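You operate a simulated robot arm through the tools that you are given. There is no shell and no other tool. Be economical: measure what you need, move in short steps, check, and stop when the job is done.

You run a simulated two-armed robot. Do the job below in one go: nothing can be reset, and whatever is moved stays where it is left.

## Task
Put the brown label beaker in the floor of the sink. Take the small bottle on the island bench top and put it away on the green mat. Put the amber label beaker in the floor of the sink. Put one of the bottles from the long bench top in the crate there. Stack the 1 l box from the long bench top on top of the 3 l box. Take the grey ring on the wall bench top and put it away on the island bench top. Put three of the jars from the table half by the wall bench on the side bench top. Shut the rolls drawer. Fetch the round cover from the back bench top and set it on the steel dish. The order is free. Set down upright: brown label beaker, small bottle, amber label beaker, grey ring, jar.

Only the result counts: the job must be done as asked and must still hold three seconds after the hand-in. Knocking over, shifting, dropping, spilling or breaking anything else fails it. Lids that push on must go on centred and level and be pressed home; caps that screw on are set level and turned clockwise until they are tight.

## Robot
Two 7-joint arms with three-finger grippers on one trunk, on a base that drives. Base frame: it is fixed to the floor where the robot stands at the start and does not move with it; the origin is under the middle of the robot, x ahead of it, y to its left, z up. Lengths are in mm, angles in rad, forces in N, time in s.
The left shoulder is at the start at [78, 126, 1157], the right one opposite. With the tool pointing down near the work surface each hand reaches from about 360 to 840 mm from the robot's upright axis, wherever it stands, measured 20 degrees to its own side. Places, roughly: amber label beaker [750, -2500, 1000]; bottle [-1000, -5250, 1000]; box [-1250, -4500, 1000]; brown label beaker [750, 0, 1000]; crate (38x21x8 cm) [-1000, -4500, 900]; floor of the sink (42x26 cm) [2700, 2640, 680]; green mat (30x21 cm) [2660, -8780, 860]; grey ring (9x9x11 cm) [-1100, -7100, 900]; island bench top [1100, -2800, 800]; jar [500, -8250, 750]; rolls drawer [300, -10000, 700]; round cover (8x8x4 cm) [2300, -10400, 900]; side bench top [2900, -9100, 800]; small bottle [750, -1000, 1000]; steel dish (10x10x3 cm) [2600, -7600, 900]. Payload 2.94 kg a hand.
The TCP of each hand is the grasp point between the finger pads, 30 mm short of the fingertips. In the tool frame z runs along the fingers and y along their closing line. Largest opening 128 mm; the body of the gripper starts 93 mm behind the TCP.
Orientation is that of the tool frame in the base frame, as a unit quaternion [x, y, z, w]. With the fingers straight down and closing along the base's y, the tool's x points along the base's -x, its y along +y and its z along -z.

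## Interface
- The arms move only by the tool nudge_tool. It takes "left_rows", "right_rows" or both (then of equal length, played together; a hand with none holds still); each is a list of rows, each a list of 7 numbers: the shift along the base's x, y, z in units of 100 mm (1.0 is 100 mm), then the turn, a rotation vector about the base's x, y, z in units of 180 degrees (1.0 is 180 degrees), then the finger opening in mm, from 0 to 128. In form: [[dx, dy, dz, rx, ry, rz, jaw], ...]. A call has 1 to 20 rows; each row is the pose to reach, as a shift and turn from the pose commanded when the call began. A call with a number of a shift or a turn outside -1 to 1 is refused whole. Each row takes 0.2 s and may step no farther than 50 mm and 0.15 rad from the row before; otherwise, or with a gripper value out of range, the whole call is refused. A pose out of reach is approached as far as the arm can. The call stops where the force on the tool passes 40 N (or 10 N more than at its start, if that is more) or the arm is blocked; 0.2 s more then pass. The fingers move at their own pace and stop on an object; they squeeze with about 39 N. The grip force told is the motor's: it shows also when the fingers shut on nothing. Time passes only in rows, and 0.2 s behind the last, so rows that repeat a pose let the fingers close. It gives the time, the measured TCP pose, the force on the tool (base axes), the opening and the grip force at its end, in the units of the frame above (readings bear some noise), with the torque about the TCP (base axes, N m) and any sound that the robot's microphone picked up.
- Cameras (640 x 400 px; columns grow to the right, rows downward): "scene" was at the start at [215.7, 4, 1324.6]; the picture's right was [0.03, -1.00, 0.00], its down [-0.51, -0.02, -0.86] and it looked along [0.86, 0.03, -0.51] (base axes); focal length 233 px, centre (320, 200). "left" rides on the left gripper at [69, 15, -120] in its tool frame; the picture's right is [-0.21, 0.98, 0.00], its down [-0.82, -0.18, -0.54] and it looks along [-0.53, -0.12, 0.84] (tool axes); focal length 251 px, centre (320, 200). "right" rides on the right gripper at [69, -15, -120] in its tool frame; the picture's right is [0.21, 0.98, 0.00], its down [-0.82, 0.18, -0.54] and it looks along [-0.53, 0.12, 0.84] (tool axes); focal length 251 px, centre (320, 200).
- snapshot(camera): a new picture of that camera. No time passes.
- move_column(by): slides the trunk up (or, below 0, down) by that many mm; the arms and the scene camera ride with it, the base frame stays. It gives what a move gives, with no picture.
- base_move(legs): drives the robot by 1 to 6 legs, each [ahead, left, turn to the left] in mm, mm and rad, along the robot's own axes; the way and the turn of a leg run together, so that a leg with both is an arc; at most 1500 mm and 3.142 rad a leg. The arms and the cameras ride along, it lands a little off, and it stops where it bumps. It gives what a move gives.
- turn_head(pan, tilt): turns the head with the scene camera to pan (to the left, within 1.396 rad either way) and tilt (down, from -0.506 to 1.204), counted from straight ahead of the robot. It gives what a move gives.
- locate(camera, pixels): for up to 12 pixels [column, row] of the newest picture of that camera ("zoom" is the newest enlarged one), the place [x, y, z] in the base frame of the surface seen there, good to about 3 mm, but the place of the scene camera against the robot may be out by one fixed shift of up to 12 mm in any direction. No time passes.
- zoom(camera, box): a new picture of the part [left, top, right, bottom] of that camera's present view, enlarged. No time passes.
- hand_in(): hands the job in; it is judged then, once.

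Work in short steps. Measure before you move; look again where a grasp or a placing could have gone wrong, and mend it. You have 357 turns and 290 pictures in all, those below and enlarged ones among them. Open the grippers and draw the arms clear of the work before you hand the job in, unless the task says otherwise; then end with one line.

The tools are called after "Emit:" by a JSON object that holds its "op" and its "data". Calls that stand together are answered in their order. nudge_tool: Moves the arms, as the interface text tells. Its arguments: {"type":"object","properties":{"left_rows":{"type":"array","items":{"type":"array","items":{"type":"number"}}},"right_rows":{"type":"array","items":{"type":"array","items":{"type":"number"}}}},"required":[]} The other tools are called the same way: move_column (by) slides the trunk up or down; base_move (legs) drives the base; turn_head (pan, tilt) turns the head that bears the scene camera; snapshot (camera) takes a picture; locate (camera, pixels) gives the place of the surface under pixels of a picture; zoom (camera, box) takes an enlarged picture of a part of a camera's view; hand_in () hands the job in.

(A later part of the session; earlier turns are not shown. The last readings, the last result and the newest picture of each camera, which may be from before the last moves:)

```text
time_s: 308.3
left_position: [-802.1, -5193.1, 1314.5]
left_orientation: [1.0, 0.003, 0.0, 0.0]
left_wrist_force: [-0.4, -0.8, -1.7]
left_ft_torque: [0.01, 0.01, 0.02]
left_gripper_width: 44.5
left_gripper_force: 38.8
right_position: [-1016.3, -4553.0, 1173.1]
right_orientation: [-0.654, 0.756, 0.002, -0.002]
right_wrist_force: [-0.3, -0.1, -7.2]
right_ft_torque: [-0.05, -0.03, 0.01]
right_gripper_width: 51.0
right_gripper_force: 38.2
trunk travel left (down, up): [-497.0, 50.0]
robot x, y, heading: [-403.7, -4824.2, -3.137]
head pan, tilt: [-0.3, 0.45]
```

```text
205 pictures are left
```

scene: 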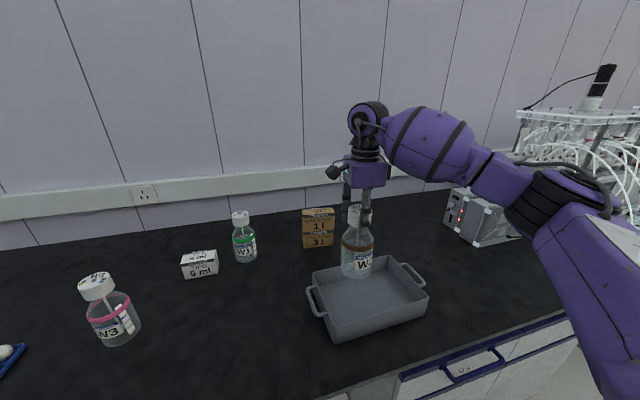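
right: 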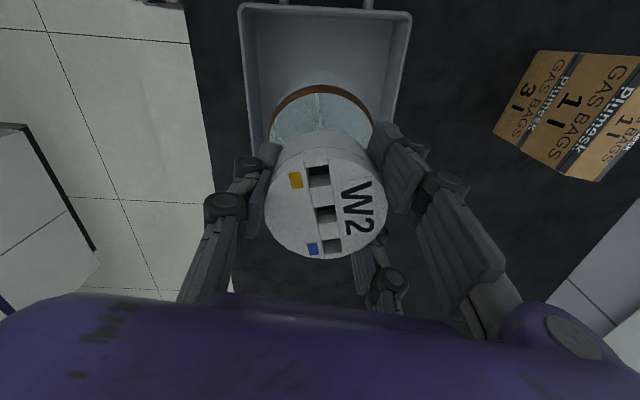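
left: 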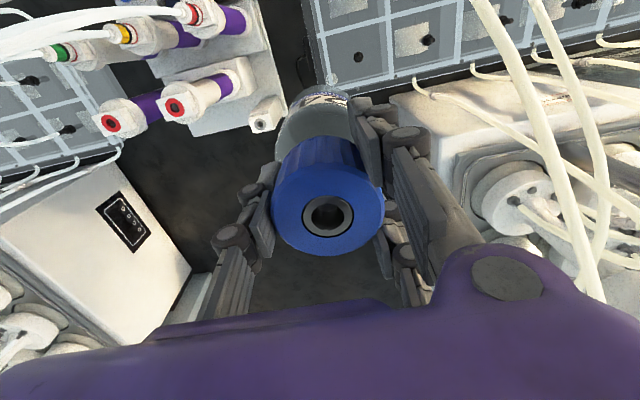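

I locate the crate rim to centre the bottle.

Emit:
{"op": "locate", "data": {"camera": "right", "pixels": [[250, 60], [398, 60], [325, 8], [260, 30], [390, 35], [325, 60]]}}

Emit:
{"op": "locate", "data": {"camera": "scene", "pixels": [[318, 280], [395, 262], [425, 296], [330, 338], [400, 290], [345, 310], [380, 320]]}}

```text
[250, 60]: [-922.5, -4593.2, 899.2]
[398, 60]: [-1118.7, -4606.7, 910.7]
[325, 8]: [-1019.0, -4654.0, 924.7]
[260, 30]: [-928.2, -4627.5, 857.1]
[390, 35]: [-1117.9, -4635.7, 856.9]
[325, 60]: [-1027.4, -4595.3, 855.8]
```

```text
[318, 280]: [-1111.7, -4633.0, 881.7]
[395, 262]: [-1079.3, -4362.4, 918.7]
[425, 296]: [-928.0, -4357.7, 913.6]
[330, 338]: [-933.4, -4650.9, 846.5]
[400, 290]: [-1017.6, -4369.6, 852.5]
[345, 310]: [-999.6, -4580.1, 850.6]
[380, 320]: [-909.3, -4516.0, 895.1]
```

Bottle is well inside the crate outline (floor z≈855). I lower to just above contact at TCP≈1036.

Emit:
{"op": "nudge_tool", "data": {"right_rows": [[0, 0, -0.4, 0, 0, 0, 40], [0, 0, -0.8, 0, 0, 0, 40], [0, 0, -1.0, 0, 0, 0, 40]]}}

Emit:
{"op": "nudge_tool", "data": {"right_rows": [[0, 0, -0.2, 0, 0, 0, 40], [0, 0, -0.34, 0, 0, 0, 40], [0, 0, -0.37, 0, 0, 0, 40], [0, 0, -0.37, 0, 0, 0, 40]]}}

```text
time_s: 309.1
left_position: [-801.2, -5193.1, 1313.4]
left_orientation: [1.0, 0.004, 0.0, 0.0]
left_wrist_force: [-0.7, -0.6, -2.4]
left_ft_torque: [0.0, -0.03, 0.01]
left_gripper_width: 44.3
left_gripper_force: 38.6
right_position: [-1018.8, -4553.5, 1072.3]
right_orientation: [-0.654, 0.756, 0.002, -0.002]
right_wrist_force: [0.1, -0.6, -7.1]
right_ft_torque: [0.01, 0.01, -0.01]
right_gripper_width: 51.1
right_gripper_force: 39.4
trunk travel left (down, up): [-497.0, 50.0]
robot x, y, heading: [-404.2, -4827.8, -3.14]
head pan, tilt: [-0.3, 0.45]
```

```text
time_s: 310.1
left_position: [-800.6, -5193.0, 1314.4]
left_orientation: [1.0, 0.004, 0.0, 0.0]
left_wrist_force: [0.3, -0.4, -2.6]
left_ft_torque: [-0.03, -0.01, -0.03]
left_gripper_width: 44.4
left_gripper_force: 38.6
right_position: [-1017.0, -4553.3, 1036.5]
right_orientation: [-0.654, 0.757, 0.002, -0.001]
right_wrist_force: [0.3, -0.3, -7.1]
right_ft_torque: [0.04, 0.02, 0.0]
right_gripper_width: 51.2
right_gripper_force: 38.9
trunk travel left (down, up): [-497.0, 50.0]
robot x, y, heading: [-403.2, -4823.3, -3.138]
head pan, tilt: [-0.3, 0.45]
```

Not yet in contact; I go 3 mm further.

Emit:
{"op": "nudge_tool", "data": {"right_rows": [[0, 0, -0.015, 0, 0, 0, 40], [0, 0, -0.03, 0, 0, 0, 40], [0, 0, -0.03, 0, 0, 0, 40]]}}

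```text
time_s: 310.9
left_position: [-800.8, -5193.0, 1314.0]
left_orientation: [1.0, 0.004, 0.0, 0.001]
left_wrist_force: [-0.4, 0.1, -3.5]
left_ft_torque: [0.03, 0.03, 0.03]
left_gripper_width: 44.6
left_gripper_force: 39.0
right_position: [-1016.3, -4552.3, 1034.1]
right_orientation: [-0.654, 0.756, 0.002, -0.002]
right_wrist_force: [0.1, -0.6, -7.5]
right_ft_torque: [-0.02, -0.02, 0.02]
right_gripper_width: 50.7
right_gripper_force: 38.7
trunk travel left (down, up): [-497.0, 50.0]
robot x, y, heading: [-403.5, -4828.3, -3.139]
head pan, tilt: [-0.3, 0.45]
```

Emit:
{"op": "nudge_tool", "data": {"right_rows": [[0, 0, -0.015, 0, 0, 0, 40], [0, 0, -0.03, 0, 0, 0, 40], [0, 0, -0.03, 0, 0, 0, 40]]}}

```text
time_s: 311.7
left_position: [-799.8, -5193.4, 1313.5]
left_orientation: [1.0, 0.003, -0.001, 0.0]
left_wrist_force: [-0.1, -0.1, -2.1]
left_ft_torque: [0.03, 0.01, 0.02]
left_gripper_width: 44.5
left_gripper_force: 39.1
right_position: [-1017.0, -4553.2, 1031.4]
right_orientation: [-0.654, 0.757, 0.003, -0.003]
right_wrist_force: [0.8, 1.1, -0.7]
right_ft_torque: [0.05, 0.04, -0.02]
right_gripper_width: 50.7
right_gripper_force: 38.4
trunk travel left (down, up): [-497.0, 50.0]
robot x, y, heading: [-406.2, -4827.3, -3.136]
head pan, tilt: [-0.3, 0.45]
```

The crate now bears the weight (Fz −7.5 → −0.7). I release and rise.

Emit:
{"op": "nudge_tool", "data": {"right_rows": [[0, 0, 0, 0, 0, 0, 70], [0, 0, 0, 0, 0, 0, 100], [0, 0, 0, 0, 0, 0, 100], [0, 0, 0.35, 0, 0, 0, 100], [0, 0, 0.7, 0, 0, 0, 100], [0, 0, 1.0, 0, 0, 0, 100]]}}

Emit:
{"op": "snapshot", "data": {"camera": "scene"}}

```text
time_s: 313.1
left_position: [-800.0, -5193.6, 1314.6]
left_orientation: [1.0, 0.004, 0.0, 0.0]
left_wrist_force: [0.5, -0.1, -1.8]
left_ft_torque: [-0.03, 0.01, -0.02]
left_gripper_width: 44.4
left_gripper_force: 39.2
right_position: [-1015.1, -4551.6, 1132.7]
right_orientation: [-0.654, 0.756, 0.003, -0.002]
right_wrist_force: [0.5, -0.2, -0.9]
right_ft_torque: [-0.03, -0.01, 0.02]
right_gripper_width: 100.0
right_gripper_force: 0.1
trunk travel left (down, up): [-497.0, 50.0]
robot x, y, heading: [-404.7, -4824.0, -3.132]
head pan, tilt: [-0.3, 0.45]
```

```text
204 pictures are left
```

scene: 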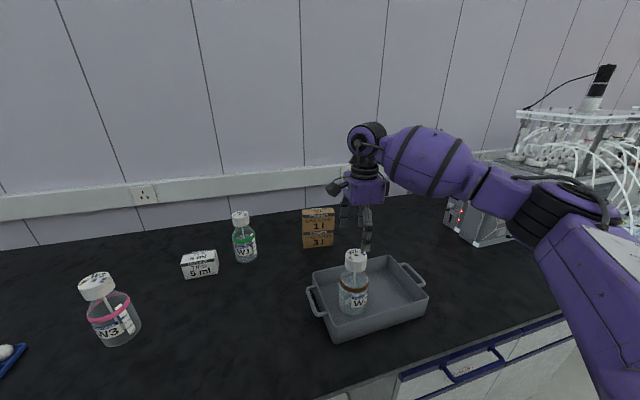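

W2 stands in the crate. Next the grey ring on the wall bench near (-1100,-7100): I back to mid-aisle, drive left and look.

Emit:
{"op": "nudge_tool", "data": {"right_rows": [[0.3, 0, 0.3, 0, 0, 0, 100], [0.6, 0, 0.6, 0, 0, 0, 100], [1.0, 0, 0.8, 0, 0, 0, 100]]}}

Emit:
{"op": "base_move", "data": {"legs": [[-165, 0, 0], [0, 1100, 0]]}}

Emit:
{"op": "turn_head", "data": {"pan": 1.0, "tilt": 0.35}}

Emit:
{"op": "snapshot", "data": {"camera": "scene"}}

```text
time_s: 313.9
left_position: [-798.4, -5192.8, 1314.9]
left_orientation: [1.0, 0.003, -0.001, -0.001]
left_wrist_force: [0.2, -0.5, -2.7]
left_ft_torque: [-0.03, 0.0, -0.02]
left_gripper_width: 44.4
left_gripper_force: 39.1
right_position: [-914.1, -4551.4, 1213.1]
right_orientation: [-0.654, 0.756, 0.003, -0.002]
right_wrist_force: [0.9, -0.6, -1.1]
right_ft_torque: [0.01, 0.0, 0.04]
right_gripper_width: 100.1
right_gripper_force: 0.1
trunk travel left (down, up): [-497.0, 50.0]
robot x, y, heading: [-404.7, -4827.2, -3.133]
head pan, tilt: [-0.3, 0.45]
```

```text
time_s: 324.7
left_position: [-616.4, -6278.9, 1314.1]
left_orientation: [1.0, 0.011, 0.0, 0.0]
left_wrist_force: [0.1, 0.0, -3.0]
left_ft_torque: [-0.01, -0.02, -0.01]
left_gripper_width: 44.4
left_gripper_force: 39.8
right_position: [-740.9, -5640.0, 1212.2]
right_orientation: [-0.66, 0.751, 0.002, -0.003]
right_wrist_force: [-0.2, -0.1, 0.2]
right_ft_torque: [-0.02, 0.0, 0.01]
right_gripper_width: 100.0
right_gripper_force: 0.1
trunk travel left (down, up): [-497.0, 50.0]
robot x, y, heading: [-226.7, -5909.9, -3.12]
head pan, tilt: [-0.3, 0.45]
```

```text
time_s: 326.2
left_position: [-615.9, -6280.8, 1314.7]
left_orientation: [1.0, 0.011, -0.001, -0.001]
left_wrist_force: [-0.3, -0.8, -2.1]
left_ft_torque: [0.01, -0.01, 0.02]
left_gripper_width: 44.4
left_gripper_force: 40.0
right_position: [-740.2, -5641.1, 1213.2]
right_orientation: [-0.659, 0.752, 0.004, -0.003]
right_wrist_force: [-0.3, 0.2, 0.4]
right_ft_torque: [0.02, -0.01, -0.03]
right_gripper_width: 99.9
right_gripper_force: 0.0
trunk travel left (down, up): [-497.0, 50.0]
robot x, y, heading: [-223.9, -5903.8, -3.117]
head pan, tilt: [1.0, 0.351]
```

```text
203 pictures are left
```

scene: 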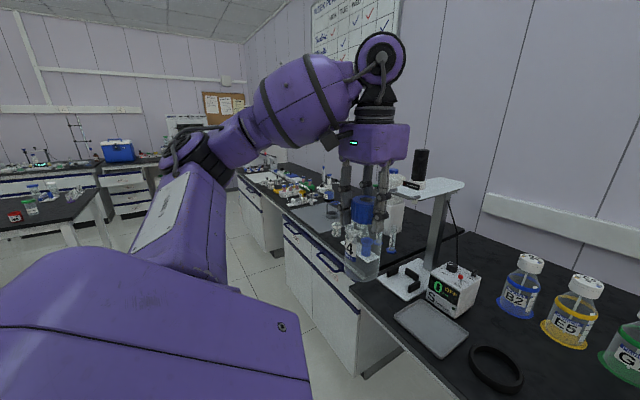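

More bottles stand here; the wall bench continues beyond. I drive 950 mm further left and look at it.

Emit:
{"op": "base_move", "data": {"legs": [[0, 950, -0.02]]}}

Emit:
{"op": "turn_head", "data": {"pan": 0.4, "tilt": 0.5}}

Emit:
{"op": "snapshot", "data": {"camera": "scene"}}

```text
time_s: 334.9
left_position: [-606.2, -7223.9, 1313.5]
left_orientation: [1.0, 0.007, -0.001, 0.001]
left_wrist_force: [0.0, -1.4, -1.3]
left_ft_torque: [0.02, 0.03, -0.01]
left_gripper_width: 44.0
left_gripper_force: 38.5
right_position: [-724.6, -6584.0, 1212.7]
right_orientation: [-0.654, 0.756, 0.003, -0.002]
right_wrist_force: [0.0, -0.6, 0.7]
right_ft_torque: [0.03, 0.01, 0.0]
right_gripper_width: 100.2
right_gripper_force: 0.0
trunk travel left (down, up): [-497.0, 50.0]
robot x, y, heading: [-209.9, -6854.9, -3.134]
head pan, tilt: [1.0, 0.351]
```

```text
time_s: 335.9
left_position: [-607.4, -7223.8, 1313.9]
left_orientation: [1.0, 0.005, -0.002, -0.001]
left_wrist_force: [0.3, -1.0, -2.9]
left_ft_torque: [0.01, -0.04, 0.01]
left_gripper_width: 44.2
left_gripper_force: 39.0
right_position: [-723.8, -6583.1, 1212.1]
right_orientation: [-0.655, 0.756, 0.003, -0.002]
right_wrist_force: [-0.1, 1.2, 0.2]
right_ft_torque: [0.06, 0.03, 0.0]
right_gripper_width: 100.0
right_gripper_force: 0.1
trunk travel left (down, up): [-497.0, 50.0]
robot x, y, heading: [-209.3, -6856.3, -3.135]
head pan, tilt: [0.4, 0.499]
```

```text
202 pictures are left
```

scene: 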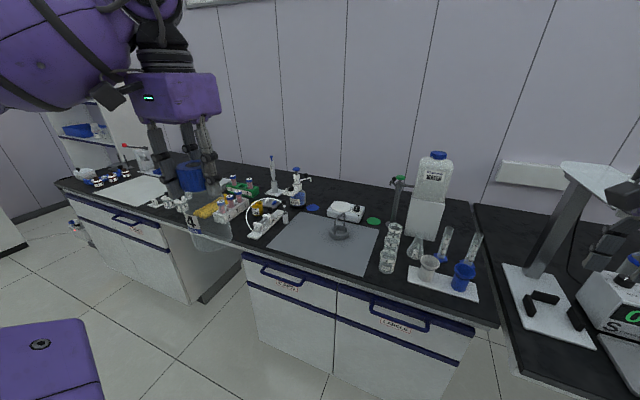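

A grey frame-like item stands on the grey mat at (340,228). I zoom on it.

Emit:
{"op": "zoom", "data": {"camera": "scene", "box": [240, 150, 500, 300]}}

Emit:
{"op": "locate", "data": {"camera": "scene", "pixels": [[340, 215], [340, 237], [330, 230], [350, 235], [300, 240], [375, 250], [388, 255], [460, 270], [345, 205], [320, 265], [335, 295], [480, 330]]}}

```text
2.46 times, centred on (370, 225) of scene
```

zoom: 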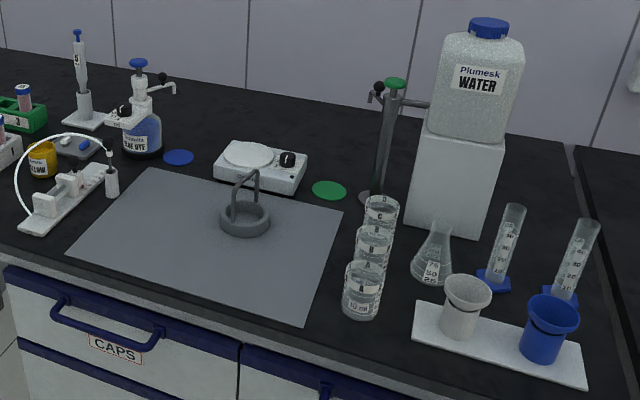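

```text
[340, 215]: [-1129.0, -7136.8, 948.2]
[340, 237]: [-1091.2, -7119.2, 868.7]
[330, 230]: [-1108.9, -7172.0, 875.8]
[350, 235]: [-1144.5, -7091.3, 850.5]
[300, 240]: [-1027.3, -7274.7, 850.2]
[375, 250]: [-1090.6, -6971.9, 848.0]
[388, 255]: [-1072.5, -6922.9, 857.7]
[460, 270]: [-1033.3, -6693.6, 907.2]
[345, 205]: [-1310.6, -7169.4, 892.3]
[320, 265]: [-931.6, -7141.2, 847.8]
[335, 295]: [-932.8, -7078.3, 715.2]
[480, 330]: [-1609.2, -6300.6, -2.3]
```

The grey ring (with a bail handle up to z≈955) is at ≈(-1108,-7125); bench front x≈-925. I move so that the right hand comes over it.

Emit:
{"op": "base_move", "data": {"legs": [[0, 550, 0], [310, 0, 0]]}}

Emit:
{"op": "snapshot", "data": {"camera": "right"}}

Emit:
{"op": "turn_head", "data": {"pan": -0.3, "tilt": 0.5}}

Emit:
{"op": "snapshot", "data": {"camera": "scene"}}

```text
time_s: 342.9
left_position: [-909.3, -7784.8, 1314.9]
left_orientation: [1.0, 0.009, -0.001, 0.0]
left_wrist_force: [0.8, 0.1, -2.0]
left_ft_torque: [0.0, 0.02, -0.02]
left_gripper_width: 44.3
left_gripper_force: 38.6
right_position: [-1028.9, -7143.7, 1212.7]
right_orientation: [-0.658, 0.753, 0.004, -0.002]
right_wrist_force: [-0.5, 0.4, 0.9]
right_ft_torque: [0.02, -0.02, -0.01]
right_gripper_width: 100.1
right_gripper_force: 0.1
trunk travel left (down, up): [-497.0, 50.0]
robot x, y, heading: [-513.9, -7415.0, -3.129]
head pan, tilt: [0.4, 0.499]
```

```text
200 pictures are left
```

right: 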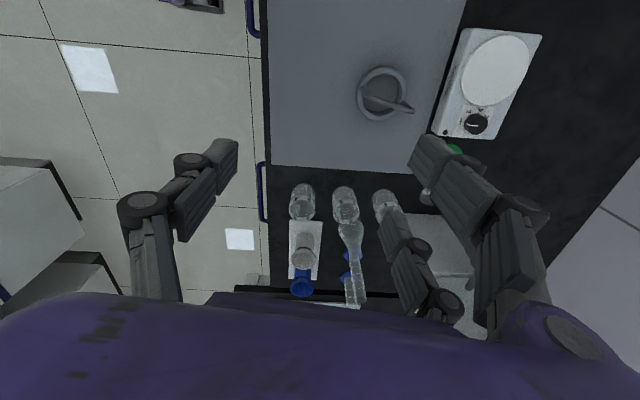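

```text
time_s: 343.9
left_position: [-908.8, -7784.0, 1315.1]
left_orientation: [1.0, 0.009, -0.001, 0.0]
left_wrist_force: [0.2, 0.0, -2.6]
left_ft_torque: [0.05, 0.03, 0.01]
left_gripper_width: 44.4
left_gripper_force: 38.5
right_position: [-1029.7, -7144.0, 1213.0]
right_orientation: [-0.658, 0.753, 0.003, -0.002]
right_wrist_force: [-0.2, 0.2, 0.0]
right_ft_torque: [0.01, 0.02, 0.02]
right_gripper_width: 100.0
right_gripper_force: 0.1
trunk travel left (down, up): [-497.0, 50.0]
robot x, y, heading: [-516.7, -7412.9, -3.128]
head pan, tilt: [-0.3, 0.499]
```

```text
199 pictures are left
```

scene: 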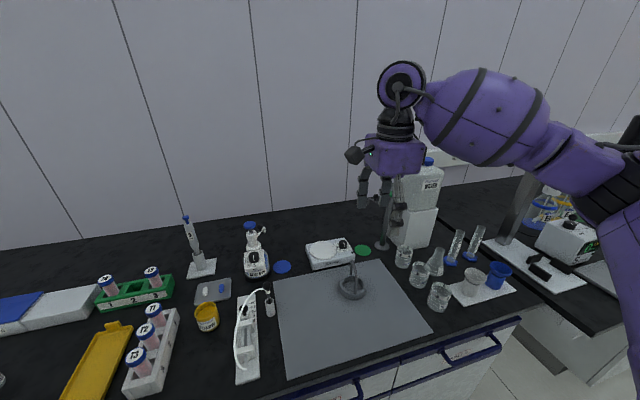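

The forearm would come down near the water jug on its right, so I'll shift the base 150 mm further left for a straighter arm. First I zoom on the ring's handle.

Emit:
{"op": "zoom", "data": {"camera": "right", "box": [330, 50, 440, 130]}}

Emit:
{"op": "locate", "data": {"camera": "right", "pixels": [[411, 109], [385, 100], [366, 92], [382, 75], [362, 110], [375, 115], [395, 118], [490, 75], [380, 90]]}}

Emit:
{"op": "locate", "data": {"camera": "scene", "pixels": [[428, 160], [425, 215], [430, 240], [396, 175], [390, 230], [475, 110], [560, 160]]}}

```text
5.00 times, centred on (385, 90) of right
```

zoom: 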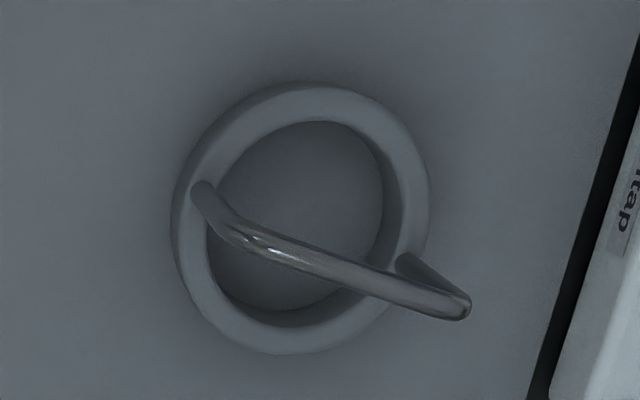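

```text
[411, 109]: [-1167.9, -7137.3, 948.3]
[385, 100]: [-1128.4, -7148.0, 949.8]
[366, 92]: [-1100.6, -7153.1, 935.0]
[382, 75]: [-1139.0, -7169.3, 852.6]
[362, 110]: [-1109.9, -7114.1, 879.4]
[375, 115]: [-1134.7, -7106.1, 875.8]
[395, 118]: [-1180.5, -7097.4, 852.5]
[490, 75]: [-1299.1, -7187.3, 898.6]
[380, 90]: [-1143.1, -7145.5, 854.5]
```

```text
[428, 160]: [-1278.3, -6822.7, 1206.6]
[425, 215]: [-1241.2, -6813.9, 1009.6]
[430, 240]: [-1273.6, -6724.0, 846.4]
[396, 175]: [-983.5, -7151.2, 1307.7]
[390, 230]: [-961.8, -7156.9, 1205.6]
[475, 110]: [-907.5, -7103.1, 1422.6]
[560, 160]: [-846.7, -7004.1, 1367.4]
```

The handle's top bar runs from about (-1108,-7153) to (-1168,-7137) at z≈949, so I grip across it, turning the hand +82°. I shift the base 120 mm left first.

Emit:
{"op": "base_move", "data": {"legs": [[0, 120, -0.012]]}}

Emit:
{"op": "nudge_tool", "data": {"right_rows": [[-0.1, 0.1, -0.05, 0, 0, 0.046, 60], [-0.2, 0.2, -0.1, 0, 0, 0.092, 60], [-0.3, 0.3, -0.15, 0, 0, 0.138, 60], [-0.4, 0.4, -0.2, 0, 0, 0.184, 60], [-0.5, 0.5, -0.25, 0, 0, 0.23, 60], [-0.6, 0.6, -0.3, 0, 0, 0.276, 60], [-0.7, 0.7, -0.35, 0, 0, 0.322, 60], [-0.8, 0.8, -0.4, 0, 0, 0.368, 60], [-0.9, 0.9, -0.45, 0, 0, 0.414, 60], [-1.0, 1.0, -0.5, 0, 0, 0.457, 60]]}}

Emit:
{"op": "snapshot", "data": {"camera": "right"}}

Emit:
{"op": "snapshot", "data": {"camera": "scene"}}

```text
time_s: 345.6
left_position: [-911.7, -7897.2, 1313.9]
left_orientation: [1.0, 0.003, -0.001, 0.0]
left_wrist_force: [0.2, 0.4, -2.0]
left_ft_torque: [0.01, -0.02, 0.0]
left_gripper_width: 44.4
left_gripper_force: 38.6
right_position: [-1026.2, -7255.6, 1211.7]
right_orientation: [-0.653, 0.757, 0.003, -0.002]
right_wrist_force: [0.3, -0.2, 0.5]
right_ft_torque: [-0.01, 0.0, -0.01]
right_gripper_width: 100.0
right_gripper_force: 0.1
trunk travel left (down, up): [-497.0, 50.0]
robot x, y, heading: [-520.5, -7535.4, -3.137]
head pan, tilt: [-0.3, 0.499]
```

```text
time_s: 347.9
left_position: [-912.6, -7898.1, 1314.0]
left_orientation: [1.0, 0.003, -0.001, 0.0]
left_wrist_force: [-0.4, 0.5, -2.1]
left_ft_torque: [0.03, 0.03, 0.0]
left_gripper_width: 44.3
left_gripper_force: 39.1
right_position: [-1126.9, -7157.0, 1162.0]
right_orientation: [0.99, -0.14, -0.002, 0.003]
right_wrist_force: [-0.5, 1.6, 0.1]
right_ft_torque: [0.01, -0.03, -0.02]
right_gripper_width: 60.2
right_gripper_force: 0.1
trunk travel left (down, up): [-497.0, 50.0]
robot x, y, heading: [-514.0, -7530.6, -3.137]
head pan, tilt: [-0.3, 0.499]
```

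```text
197 pictures are left
```

right: 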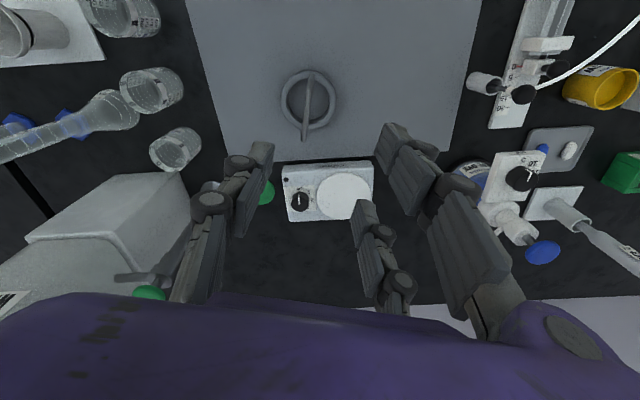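

```text
196 pictures are left
```

scene: 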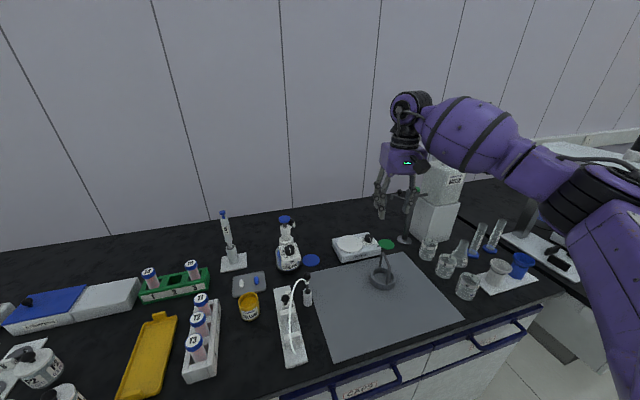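

The bar now lies across the closing line. I locate it here.

Emit:
{"op": "locate", "data": {"camera": "right", "pixels": [[310, 80], [308, 100], [305, 120], [304, 137], [285, 95], [333, 95], [308, 128]]}}

Emit:
{"op": "zoom", "data": {"camera": "right", "box": [260, 50, 360, 160]}}

```text
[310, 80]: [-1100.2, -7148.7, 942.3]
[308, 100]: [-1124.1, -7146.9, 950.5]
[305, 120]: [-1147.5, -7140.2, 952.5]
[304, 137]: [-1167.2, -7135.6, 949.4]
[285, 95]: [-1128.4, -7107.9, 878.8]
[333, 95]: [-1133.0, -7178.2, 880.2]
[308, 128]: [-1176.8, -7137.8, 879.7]
```

```text
3.64 times, centred on (310, 105) of right
```

zoom: 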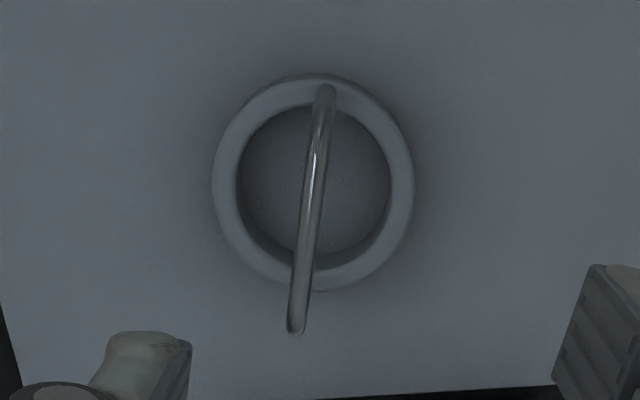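

Bar midpoint (-1134,-7143), z≈950; I trim +5° and descend in stages to z≈946.

Emit:
{"op": "nudge_tool", "data": {"right_rows": [[-0.07, 0.14, 0, 0, 0, 0.028, 60], [-0.07, 0.14, -0.4, 0, 0, 0.028, 60], [-0.07, 0.14, -0.8, 0, 0, 0.028, 60], [-0.07, 0.14, -1.0, 0, 0, 0.028, 60]]}}

Emit:
{"op": "nudge_tool", "data": {"right_rows": [[0, 0, -0.4, 0, 0, 0, 60], [0, 0, -0.6, 0, 0, 0, 60]]}}

Emit:
{"op": "snapshot", "data": {"camera": "right"}}

```text
time_s: 348.9
left_position: [-911.8, -7896.9, 1314.1]
left_orientation: [1.0, 0.003, 0.0, 0.0]
left_wrist_force: [0.4, -0.1, -2.3]
left_ft_torque: [0.01, 0.0, 0.0]
left_gripper_width: 44.1
left_gripper_force: 38.6
right_position: [-1133.6, -7141.9, 1062.5]
right_orientation: [0.995, -0.096, -0.002, 0.002]
right_wrist_force: [-0.4, 0.0, 1.4]
right_ft_torque: [-0.01, 0.01, 0.03]
right_gripper_width: 60.1
right_gripper_force: 0.0
trunk travel left (down, up): [-497.0, 50.0]
robot x, y, heading: [-515.9, -7532.1, -3.136]
head pan, tilt: [-0.3, 0.499]
```

```text
time_s: 349.4
left_position: [-912.2, -7898.6, 1314.2]
left_orientation: [1.0, 0.003, 0.0, 0.0]
left_wrist_force: [0.7, 0.3, -2.3]
left_ft_torque: [-0.01, 0.02, 0.01]
left_gripper_width: 44.3
left_gripper_force: 38.9
right_position: [-1131.8, -7142.9, 1002.1]
right_orientation: [0.995, -0.096, 0.0, 0.004]
right_wrist_force: [0.2, -0.1, -0.1]
right_ft_torque: [-0.01, 0.0, -0.01]
right_gripper_width: 60.0
right_gripper_force: 0.2
trunk travel left (down, up): [-497.0, 50.0]
robot x, y, heading: [-515.6, -7531.2, -3.139]
head pan, tilt: [-0.3, 0.499]
```

```text
194 pictures are left
```

right: 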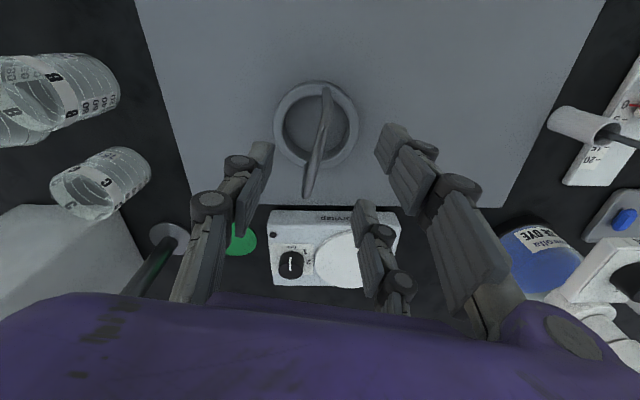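

A stand with a green top is close on the left of this view; I check its distance before lowering further.

Emit:
{"op": "locate", "data": {"camera": "right", "pixels": [[150, 262], [132, 285], [165, 240], [240, 240], [310, 215], [320, 130]]}}

```text
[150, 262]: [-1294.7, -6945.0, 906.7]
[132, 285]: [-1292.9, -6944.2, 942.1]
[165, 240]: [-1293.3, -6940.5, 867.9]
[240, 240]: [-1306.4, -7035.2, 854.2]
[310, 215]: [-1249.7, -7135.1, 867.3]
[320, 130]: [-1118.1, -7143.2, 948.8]
```

Stand is at (-1293,-6945), well away. I lower 56 mm, close on the bar, and lift.

Emit:
{"op": "nudge_tool", "data": {"right_rows": [[-0.01, 0, -0.3, 0, 0, 0, 60], [-0.02, 0, -0.56, 0, 0, 0, 60], [-0.02, 0, -0.56, 0, 0, 0, 20], [-0.02, 0, -0.56, 0, 0, 0, 0], [-0.02, 0, -0.56, 0, 0, 0, 0]]}}

Emit:
{"op": "nudge_tool", "data": {"right_rows": [[0, 0, 0.3, 0, 0, 0, 0], [0, 0, 0.6, 0, 0, 0, 0], [0, 0, 1.0, 0, 0, 0, 0]]}}

Emit:
{"op": "snapshot", "data": {"camera": "right"}}

```text
time_s: 350.6
left_position: [-912.2, -7897.9, 1314.7]
left_orientation: [1.0, 0.003, -0.001, 0.0]
left_wrist_force: [0.5, 0.9, -2.3]
left_ft_torque: [0.01, -0.01, 0.01]
left_gripper_width: 43.9
left_gripper_force: 39.2
right_position: [-1133.9, -7142.7, 948.2]
right_orientation: [0.995, -0.097, -0.001, 0.004]
right_wrist_force: [1.0, -0.3, 1.0]
right_ft_torque: [-0.23, -0.03, 0.06]
right_gripper_width: 6.5
right_gripper_force: 34.6
trunk travel left (down, up): [-497.0, 50.0]
robot x, y, heading: [-518.2, -7532.5, -3.133]
head pan, tilt: [-0.3, 0.499]
```

```text
time_s: 351.4
left_position: [-911.6, -7897.2, 1314.4]
left_orientation: [1.0, 0.002, -0.001, -0.001]
left_wrist_force: [-1.1, -1.1, -3.3]
left_ft_torque: [0.01, 0.0, -0.01]
left_gripper_width: 44.2
left_gripper_force: 39.2
right_position: [-1133.6, -7141.6, 1047.9]
right_orientation: [0.995, -0.097, 0.0, 0.003]
right_wrist_force: [0.1, -0.7, -4.2]
right_ft_torque: [-0.01, -0.01, -0.04]
right_gripper_width: 6.1
right_gripper_force: 34.6
trunk travel left (down, up): [-497.0, 50.0]
robot x, y, heading: [-515.7, -7528.2, -3.138]
head pan, tilt: [-0.3, 0.499]
```

```text
193 pictures are left
```

right: 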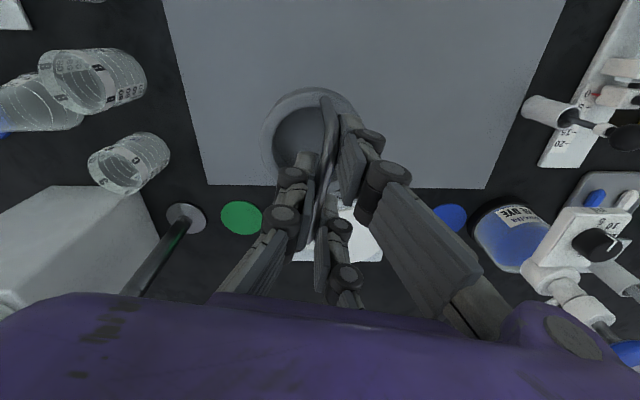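

The ring is lifted level (bottom = TCP−101). I raise and retract the right hand, then back into the aisle.

Emit:
{"op": "nudge_tool", "data": {"right_rows": [[0.2, 0, 0.35, 0, 0, 0, 0], [0.5, 0, 0.7, 0, 0, 0, 0], [0.8, 0, 1.0, 0, 0, 0, 0], [1.0, 0, 1.0, 0, 0, 0, 0]]}}

Emit:
{"op": "nudge_tool", "data": {"right_rows": [[0.4, 0, 0.2, 0, 0, 0, 0], [0.8, 0, 0.4, 0, 0, 0, 0], [1.0, 0, 0.6, 0, 0, 0, 0]]}}

Emit:
{"op": "base_move", "data": {"legs": [[-290, 0, 0], [0, -900, 0]]}}

Emit:
{"op": "base_move", "data": {"legs": [[0, 0, 3.14]]}}

Emit:
{"op": "turn_head", "data": {"pan": 0.0, "tilt": 0.45}}

Emit:
{"op": "snapshot", "data": {"camera": "scene"}}

```text
time_s: 352.4
left_position: [-911.5, -7898.3, 1313.3]
left_orientation: [1.0, 0.002, 0.0, 0.0]
left_wrist_force: [-0.2, 0.3, -1.5]
left_ft_torque: [0.04, 0.01, -0.03]
left_gripper_width: 44.2
left_gripper_force: 38.6
right_position: [-1037.5, -7140.6, 1146.4]
right_orientation: [0.995, -0.097, -0.001, 0.003]
right_wrist_force: [-0.4, -0.8, -2.2]
right_ft_torque: [-0.01, 0.03, 0.02]
right_gripper_width: 6.5
right_gripper_force: 33.9
trunk travel left (down, up): [-497.0, 50.0]
robot x, y, heading: [-516.8, -7530.8, -3.142]
head pan, tilt: [-0.3, 0.499]
```

```text
time_s: 353.2
left_position: [-912.7, -7898.7, 1314.3]
left_orientation: [1.0, 0.003, 0.0, 0.001]
left_wrist_force: [0.4, 0.3, -2.3]
left_ft_torque: [0.05, 0.02, 0.04]
left_gripper_width: 44.3
left_gripper_force: 38.9
right_position: [-933.6, -7143.4, 1206.6]
right_orientation: [0.995, -0.097, -0.001, 0.004]
right_wrist_force: [-0.5, 0.3, -5.0]
right_ft_torque: [-0.02, 0.01, 0.01]
right_gripper_width: 6.6
right_gripper_force: 35.0
trunk travel left (down, up): [-497.0, 50.0]
robot x, y, heading: [-517.3, -7531.8, -3.143]
head pan, tilt: [-0.3, 0.499]
```

```text
time_s: 362.9
left_position: [-625.1, -7016.4, 1313.9]
left_orientation: [1.0, 0.0, -0.001, 0.001]
left_wrist_force: [0.1, 0.4, -2.9]
left_ft_torque: [0.01, 0.02, 0.01]
left_gripper_width: 44.1
left_gripper_force: 38.8
right_position: [-641.4, -6261.1, 1207.0]
right_orientation: [0.995, -0.099, -0.001, 0.004]
right_wrist_force: [0.1, 0.2, -3.6]
right_ft_torque: [-0.03, -0.04, -0.01]
right_gripper_width: 6.2
right_gripper_force: 34.5
trunk travel left (down, up): [-497.0, 50.0]
robot x, y, heading: [-222.9, -6657.0, 3.141]
head pan, tilt: [-0.3, 0.499]
```

```text
time_s: 370.6
left_position: [176.5, -6295.5, 1313.8]
left_orientation: [0.009, 1.0, 0.001, 0.001]
left_wrist_force: [0.6, -0.6, -2.2]
left_ft_torque: [-0.01, -0.05, -0.04]
left_gripper_width: 44.4
left_gripper_force: 39.5
right_position: [181.3, -7051.2, 1207.2]
right_orientation: [0.108, 0.994, 0.004, 0.0]
right_wrist_force: [-0.6, -0.8, -4.0]
right_ft_torque: [0.02, 0.05, 0.03]
right_gripper_width: 6.4
right_gripper_force: 35.0
trunk travel left (down, up): [-497.0, 50.0]
robot x, y, heading: [-227.6, -6650.5, -0.021]
head pan, tilt: [-0.3, 0.499]
```

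```text
time_s: 371.4
left_position: [178.7, -6294.7, 1313.9]
left_orientation: [0.008, 1.0, 0.0, 0.0]
left_wrist_force: [-0.2, 0.6, -2.8]
left_ft_torque: [-0.04, -0.04, 0.0]
left_gripper_width: 44.4
left_gripper_force: 39.2
right_position: [182.2, -7051.4, 1206.6]
right_orientation: [0.107, 0.994, 0.003, 0.001]
right_wrist_force: [-0.6, 0.6, -3.6]
right_ft_torque: [0.02, 0.02, -0.01]
right_gripper_width: 6.5
right_gripper_force: 34.7
trunk travel left (down, up): [-497.0, 50.0]
robot x, y, heading: [-227.9, -6655.7, -0.019]
head pan, tilt: [0.0, 0.45]
```

```text
192 pictures are left
```

scene: 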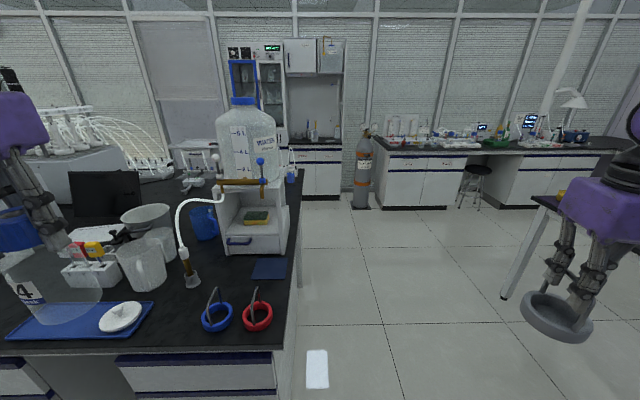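

The island's south end has a blue and a red ring like mine. I measure free space there.

Emit:
{"op": "zoom", "data": {"camera": "scene", "box": [90, 230, 330, 380]}}

Emit:
{"op": "locate", "data": {"camera": "scene", "pixels": [[217, 325], [257, 325], [290, 345], [285, 345], [240, 345], [190, 330], [170, 300], [225, 270], [270, 270], [290, 250], [215, 292], [257, 292]]}}

```text
2.67 times, centred on (210, 305) of scene
```

zoom: 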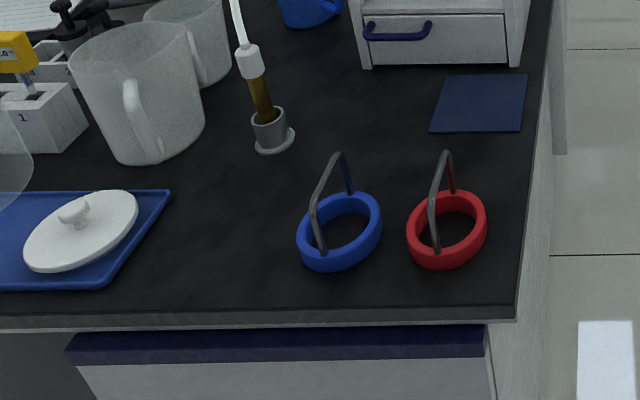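

```text
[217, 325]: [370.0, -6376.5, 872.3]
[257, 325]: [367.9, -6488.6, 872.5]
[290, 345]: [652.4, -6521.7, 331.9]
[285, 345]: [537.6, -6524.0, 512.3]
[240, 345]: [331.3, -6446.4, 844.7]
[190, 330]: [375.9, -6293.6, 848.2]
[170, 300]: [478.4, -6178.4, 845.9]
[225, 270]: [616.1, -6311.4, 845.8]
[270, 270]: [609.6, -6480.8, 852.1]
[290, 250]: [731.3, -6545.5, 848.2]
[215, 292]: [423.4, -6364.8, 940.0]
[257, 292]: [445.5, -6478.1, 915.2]
```

There is free space at about (405,-6250) between the blue tray and the blue ring. I drive left 755 mm and ahead 100 mm to bring the ring there.

Emit:
{"op": "base_move", "data": {"legs": [[0, 755, 0.019], [100, 0, 0]]}}

Emit:
{"op": "turn_head", "data": {"pan": -0.5, "tilt": 0.6}}

Emit:
{"op": "snapshot", "data": {"camera": "scene"}}

Emit:
{"op": "snapshot", "data": {"camera": "right"}}

```text
time_s: 379.3
left_position: [282.3, -5533.7, 1315.2]
left_orientation: [0.003, 1.0, 0.0, 0.002]
left_wrist_force: [0.0, 0.6, -2.6]
left_ft_torque: [-0.01, 0.02, 0.0]
left_gripper_width: 44.3
left_gripper_force: 38.7
right_position: [294.6, -6288.8, 1208.1]
right_orientation: [0.104, 0.995, 0.004, 0.001]
right_wrist_force: [-0.1, 0.5, -3.5]
right_ft_torque: [0.01, 0.03, -0.01]
right_gripper_width: 6.4
right_gripper_force: 34.5
trunk travel left (down, up): [-497.0, 50.0]
robot x, y, heading: [-116.9, -5891.3, -0.005]
head pan, tilt: [0.0, 0.45]
```

```text
time_s: 380.2
left_position: [282.8, -5533.6, 1313.3]
left_orientation: [0.004, 1.0, 0.0, 0.001]
left_wrist_force: [0.0, 0.2, -2.0]
left_ft_torque: [-0.01, -0.03, 0.01]
left_gripper_width: 44.4
left_gripper_force: 39.3
right_position: [293.4, -6289.4, 1207.0]
right_orientation: [0.102, 0.995, 0.003, 0.0]
right_wrist_force: [0.2, 0.0, -3.4]
right_ft_torque: [0.03, -0.01, -0.02]
right_gripper_width: 6.3
right_gripper_force: 34.7
trunk travel left (down, up): [-497.0, 50.0]
robot x, y, heading: [-119.0, -5893.4, -0.009]
head pan, tilt: [-0.499, 0.6]
```

```text
190 pictures are left
```

scene: 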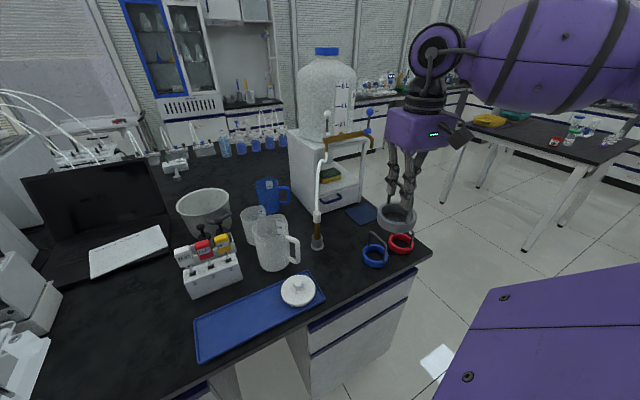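

```text
189 pictures are left
```

right: 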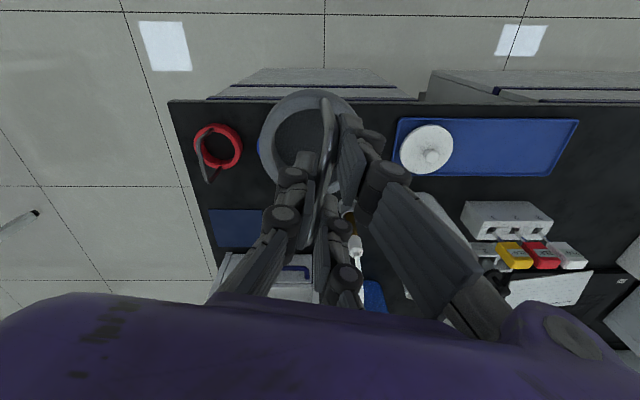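

I measure the free patch between tray corner (324,297), blue ring (375,257) and dispenser foot (318,246).

Emit:
{"op": "locate", "data": {"camera": "scene", "pixels": [[324, 297], [308, 275], [362, 258], [375, 264], [318, 247], [343, 275], [350, 262], [285, 265], [360, 225], [345, 240], [400, 215], [396, 250]]}}

Emit:
{"op": "locate", "data": {"camera": "right", "pixels": [[396, 120], [385, 175], [262, 150], [218, 165], [345, 215], [375, 130], [300, 95], [330, 165]]}}

```text
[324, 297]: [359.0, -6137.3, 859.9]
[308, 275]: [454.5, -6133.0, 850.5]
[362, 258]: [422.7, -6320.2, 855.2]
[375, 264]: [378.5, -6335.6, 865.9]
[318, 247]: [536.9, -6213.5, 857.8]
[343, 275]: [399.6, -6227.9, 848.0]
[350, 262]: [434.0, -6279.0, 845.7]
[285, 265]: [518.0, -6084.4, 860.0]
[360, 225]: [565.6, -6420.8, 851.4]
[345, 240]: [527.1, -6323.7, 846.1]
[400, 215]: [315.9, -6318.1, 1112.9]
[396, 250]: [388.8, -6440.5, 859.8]
```

```text
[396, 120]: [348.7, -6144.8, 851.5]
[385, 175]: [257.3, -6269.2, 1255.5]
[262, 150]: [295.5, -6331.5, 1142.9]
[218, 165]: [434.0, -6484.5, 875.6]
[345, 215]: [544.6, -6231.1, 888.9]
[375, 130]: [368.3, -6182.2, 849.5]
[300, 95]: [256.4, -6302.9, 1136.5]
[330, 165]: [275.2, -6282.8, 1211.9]
```

Target (405,-6235), 95 mm from tray edge and blue ring edge alike. I move there and lower.

Emit:
{"op": "nudge_tool", "data": {"right_rows": [[0.3, 0.2, -0.2, 0, 0, 0, 0], [0.6, 0.4, -0.4, 0, 0, 0, 0], [0.9, 0.54, -0.6, 0, 0, 0, 0], [1.0, 0.54, -1.0, 0, 0, 0, 0]]}}

Emit:
{"op": "nudge_tool", "data": {"right_rows": [[0.1, 0, -0.4, 0, 0, 0, 0], [0.1, 0, -0.8, 0, 0, 0, 0], [0.1, 0, -1.0, 0, 0, 0, 0]]}}

Emit:
{"op": "snapshot", "data": {"camera": "right"}}

Emit:
{"op": "snapshot", "data": {"camera": "scene"}}

```text
time_s: 381.2
left_position: [283.5, -5534.7, 1314.1]
left_orientation: [0.004, 1.0, 0.0, 0.001]
left_wrist_force: [-0.2, -1.1, -2.5]
left_ft_torque: [0.03, 0.04, -0.02]
left_gripper_width: 44.5
left_gripper_force: 39.2
right_position: [396.2, -6237.6, 1105.9]
right_orientation: [0.103, 0.995, 0.003, 0.001]
right_wrist_force: [0.8, -0.9, -3.1]
right_ft_torque: [0.02, 0.03, -0.01]
right_gripper_width: 6.4
right_gripper_force: 35.4
trunk travel left (down, up): [-497.0, 50.0]
robot x, y, heading: [-115.7, -5893.4, -0.006]
head pan, tilt: [-0.499, 0.6]
```

```text
time_s: 382.0
left_position: [282.5, -5532.4, 1314.9]
left_orientation: [0.003, 1.0, 0.0, 0.001]
left_wrist_force: [-0.2, 1.0, -3.0]
left_ft_torque: [-0.01, -0.02, 0.02]
left_gripper_width: 44.1
left_gripper_force: 39.2
right_position: [406.2, -6233.8, 1006.1]
right_orientation: [0.103, 0.995, 0.004, 0.0]
right_wrist_force: [0.2, -0.2, -3.5]
right_ft_torque: [0.02, 0.05, -0.03]
right_gripper_width: 6.4
right_gripper_force: 34.2
trunk travel left (down, up): [-497.0, 50.0]
robot x, y, heading: [-115.8, -5893.1, -0.006]
head pan, tilt: [-0.499, 0.6]
```

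```text
188 pictures are left
```

right: 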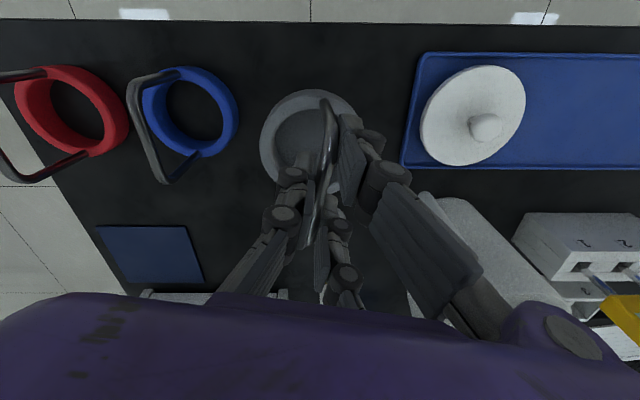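

```text
187 pictures are left
```

scene: 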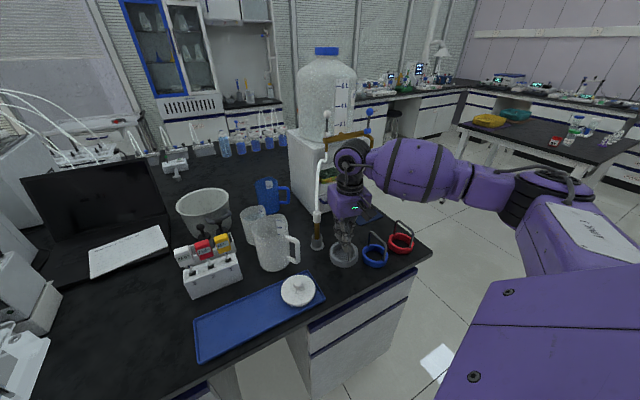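

Good clearance all round. I lower 54 mm, then feel for contact.

Emit:
{"op": "nudge_tool", "data": {"right_rows": [[0, 0, -0.3, 0, 0, 0, 0], [0, 0, -0.5, 0, 0, 0, 0], [0, 0, -0.55, 0, 0, 0, 0], [0, 0, -0.57, 0, 0, 0, 0], [0, 0, -0.57, 0, 0, 0, 0]]}}

```text
time_s: 383.2
left_position: [283.1, -5533.4, 1313.7]
left_orientation: [0.004, 1.0, -0.001, 0.001]
left_wrist_force: [-0.2, -0.1, -2.9]
left_ft_torque: [0.01, 0.02, -0.01]
left_gripper_width: 43.9
left_gripper_force: 38.9
right_position: [405.1, -6235.8, 949.7]
right_orientation: [0.104, 0.995, 0.003, 0.0]
right_wrist_force: [0.0, -0.1, -3.4]
right_ft_torque: [0.01, 0.02, -0.01]
right_gripper_width: 6.6
right_gripper_force: 34.4
trunk travel left (down, up): [-497.0, 50.0]
robot x, y, heading: [-117.3, -5891.5, -0.012]
head pan, tilt: [-0.499, 0.6]
```

Emit:
{"op": "nudge_tool", "data": {"right_rows": [[0, 0, -0.015, 0, 0, 0, 0], [0, 0, -0.03, 0, 0, 0, 0], [0, 0, -0.03, 0, 0, 0, 0]]}}

```text
time_s: 384.0
left_position: [282.7, -5534.1, 1314.7]
left_orientation: [0.004, 1.0, -0.001, 0.001]
left_wrist_force: [0.4, -0.3, -1.9]
left_ft_torque: [-0.02, 0.0, -0.04]
left_gripper_width: 44.2
left_gripper_force: 39.6
right_position: [403.6, -6235.1, 947.0]
right_orientation: [0.103, 0.995, 0.003, 0.0]
right_wrist_force: [0.1, -0.3, -3.8]
right_ft_torque: [0.01, 0.04, 0.02]
right_gripper_width: 6.5
right_gripper_force: 34.7
trunk travel left (down, up): [-497.0, 50.0]
robot x, y, heading: [-115.3, -5893.1, -0.008]
head pan, tilt: [-0.499, 0.6]
```

Emit:
{"op": "nudge_tool", "data": {"right_rows": [[0, 0, -0.015, 0, 0, 0, 0], [0, 0, -0.03, 0, 0, 0, 0], [0, 0, -0.03, 0, 0, 0, 0]]}}

```text
time_s: 384.8
left_position: [281.2, -5533.1, 1315.6]
left_orientation: [0.003, 1.0, 0.0, 0.001]
left_wrist_force: [-0.6, 0.6, -1.6]
left_ft_torque: [-0.01, 0.01, -0.02]
left_gripper_width: 44.2
left_gripper_force: 39.0
right_position: [404.9, -6235.9, 946.1]
right_orientation: [0.104, 0.995, 0.004, 0.001]
right_wrist_force: [-2.0, -3.3, 4.8]
right_ft_torque: [0.07, -0.06, -0.01]
right_gripper_width: 6.2
right_gripper_force: 34.3
trunk travel left (down, up): [-497.0, 50.0]
robot x, y, heading: [-116.1, -5892.7, -0.005]
head pan, tilt: [-0.499, 0.6]
```

Contact (Fz +4.8). I open to 45 mm and rise straight.

Emit:
{"op": "nudge_tool", "data": {"right_rows": [[0, 0, 0, 0, 0, 0, 25], [0, 0, 0, 0, 0, 0, 45], [0, 0, 0.3, 0, 0, 0, 45], [0, 0, 0.6, 0, 0, 0, 45], [0, 0, 1.0, 0, 0, 0, 45]]}}

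Emit:
{"op": "snapshot", "data": {"camera": "right"}}

Emit:
{"op": "nudge_tool", "data": {"right_rows": [[0, 0, 0.4, 0, 0, 0, 45], [-0.3, 0, 0.7, 0, 0, 0, 45], [-0.6, -0.1, 1.0, 0, 0, 0, 45], [-1.0, -0.1, 1.0, 0, 0, 0, 45]]}}

```text
time_s: 386.0
left_position: [281.7, -5532.8, 1314.9]
left_orientation: [0.004, 1.0, 0.0, 0.001]
left_wrist_force: [0.2, 0.5, -3.1]
left_ft_torque: [-0.02, 0.01, -0.04]
left_gripper_width: 44.0
left_gripper_force: 38.7
right_position: [403.2, -6233.5, 1044.8]
right_orientation: [0.102, 0.995, 0.003, 0.002]
right_wrist_force: [-0.2, 0.4, 0.0]
right_ft_torque: [-0.02, 0.01, -0.02]
right_gripper_width: 45.0
right_gripper_force: 0.0
trunk travel left (down, up): [-497.0, 50.0]
robot x, y, heading: [-114.2, -5894.8, -0.012]
head pan, tilt: [-0.499, 0.6]
```

```text
186 pictures are left
```

right: 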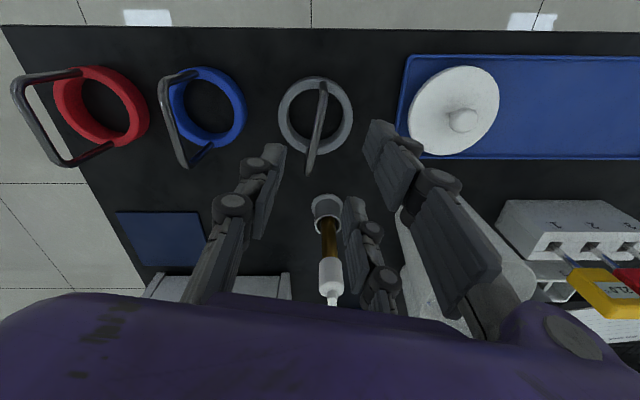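

```text
time_s: 387.0
left_position: [280.5, -5532.2, 1314.3]
left_orientation: [0.004, 1.0, 0.0, 0.001]
left_wrist_force: [0.4, -0.1, -1.8]
left_ft_torque: [-0.03, -0.01, 0.02]
left_gripper_width: 44.0
left_gripper_force: 39.1
right_position: [303.6, -6244.3, 1144.0]
right_orientation: [0.104, 0.995, 0.004, 0.001]
right_wrist_force: [-1.1, 0.2, 0.0]
right_ft_torque: [-0.02, -0.04, -0.02]
right_gripper_width: 44.8
right_gripper_force: 0.1
trunk travel left (down, up): [-497.0, 50.0]
robot x, y, heading: [-113.6, -5894.9, -0.011]
head pan, tilt: [-0.499, 0.6]
```

The grey ring stands on the island top. Now south to the table: I back off, drive 1300 mm right and look at the table.

Emit:
{"op": "base_move", "data": {"legs": [[-120, 0, 0], [0, -1300, 0.01]]}}

Emit:
{"op": "turn_head", "data": {"pan": -0.5, "tilt": 0.35}}

Emit:
{"op": "snapshot", "data": {"camera": "scene"}}

```text
time_s: 399.4
left_position: [149.2, -6820.0, 1314.3]
left_orientation: [0.0, 1.0, -0.001, 0.001]
left_wrist_force: [0.8, -0.8, -1.7]
left_ft_torque: [0.0, 0.0, -0.01]
left_gripper_width: 44.1
left_gripper_force: 39.0
right_position: [174.8, -7532.3, 1143.4]
right_orientation: [0.101, 0.995, 0.004, 0.0]
right_wrist_force: [-0.5, 0.3, -0.8]
right_ft_torque: [-0.01, -0.01, 0.01]
right_gripper_width: 45.0
right_gripper_force: 0.0
trunk travel left (down, up): [-497.0, 50.0]
robot x, y, heading: [-249.2, -7185.9, 0.002]
head pan, tilt: [-0.499, 0.6]
```

```text
time_s: 400.1
left_position: [148.4, -6821.2, 1314.3]
left_orientation: [0.001, 1.0, -0.001, 0.001]
left_wrist_force: [-0.1, -0.1, -1.9]
left_ft_torque: [-0.01, -0.01, 0.0]
left_gripper_width: 44.1
left_gripper_force: 38.9
right_position: [176.4, -7533.4, 1143.9]
right_orientation: [0.101, 0.995, 0.003, 0.001]
right_wrist_force: [-0.4, -0.3, -0.5]
right_ft_torque: [0.03, -0.04, -0.01]
right_gripper_width: 44.9
right_gripper_force: 0.0
trunk travel left (down, up): [-497.0, 50.0]
robot x, y, heading: [-249.3, -7183.6, -0.003]
head pan, tilt: [-0.499, 0.351]
```

```text
185 pictures are left
```

scene: 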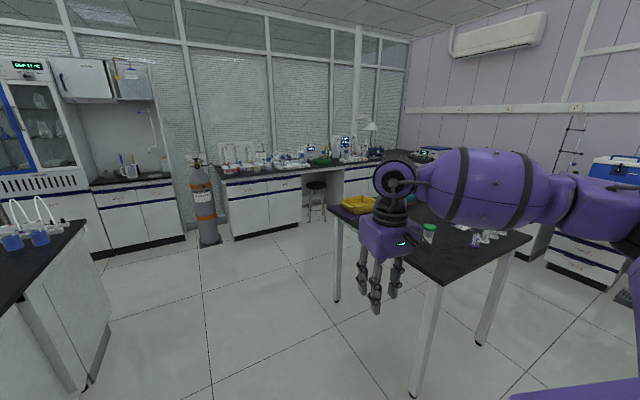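

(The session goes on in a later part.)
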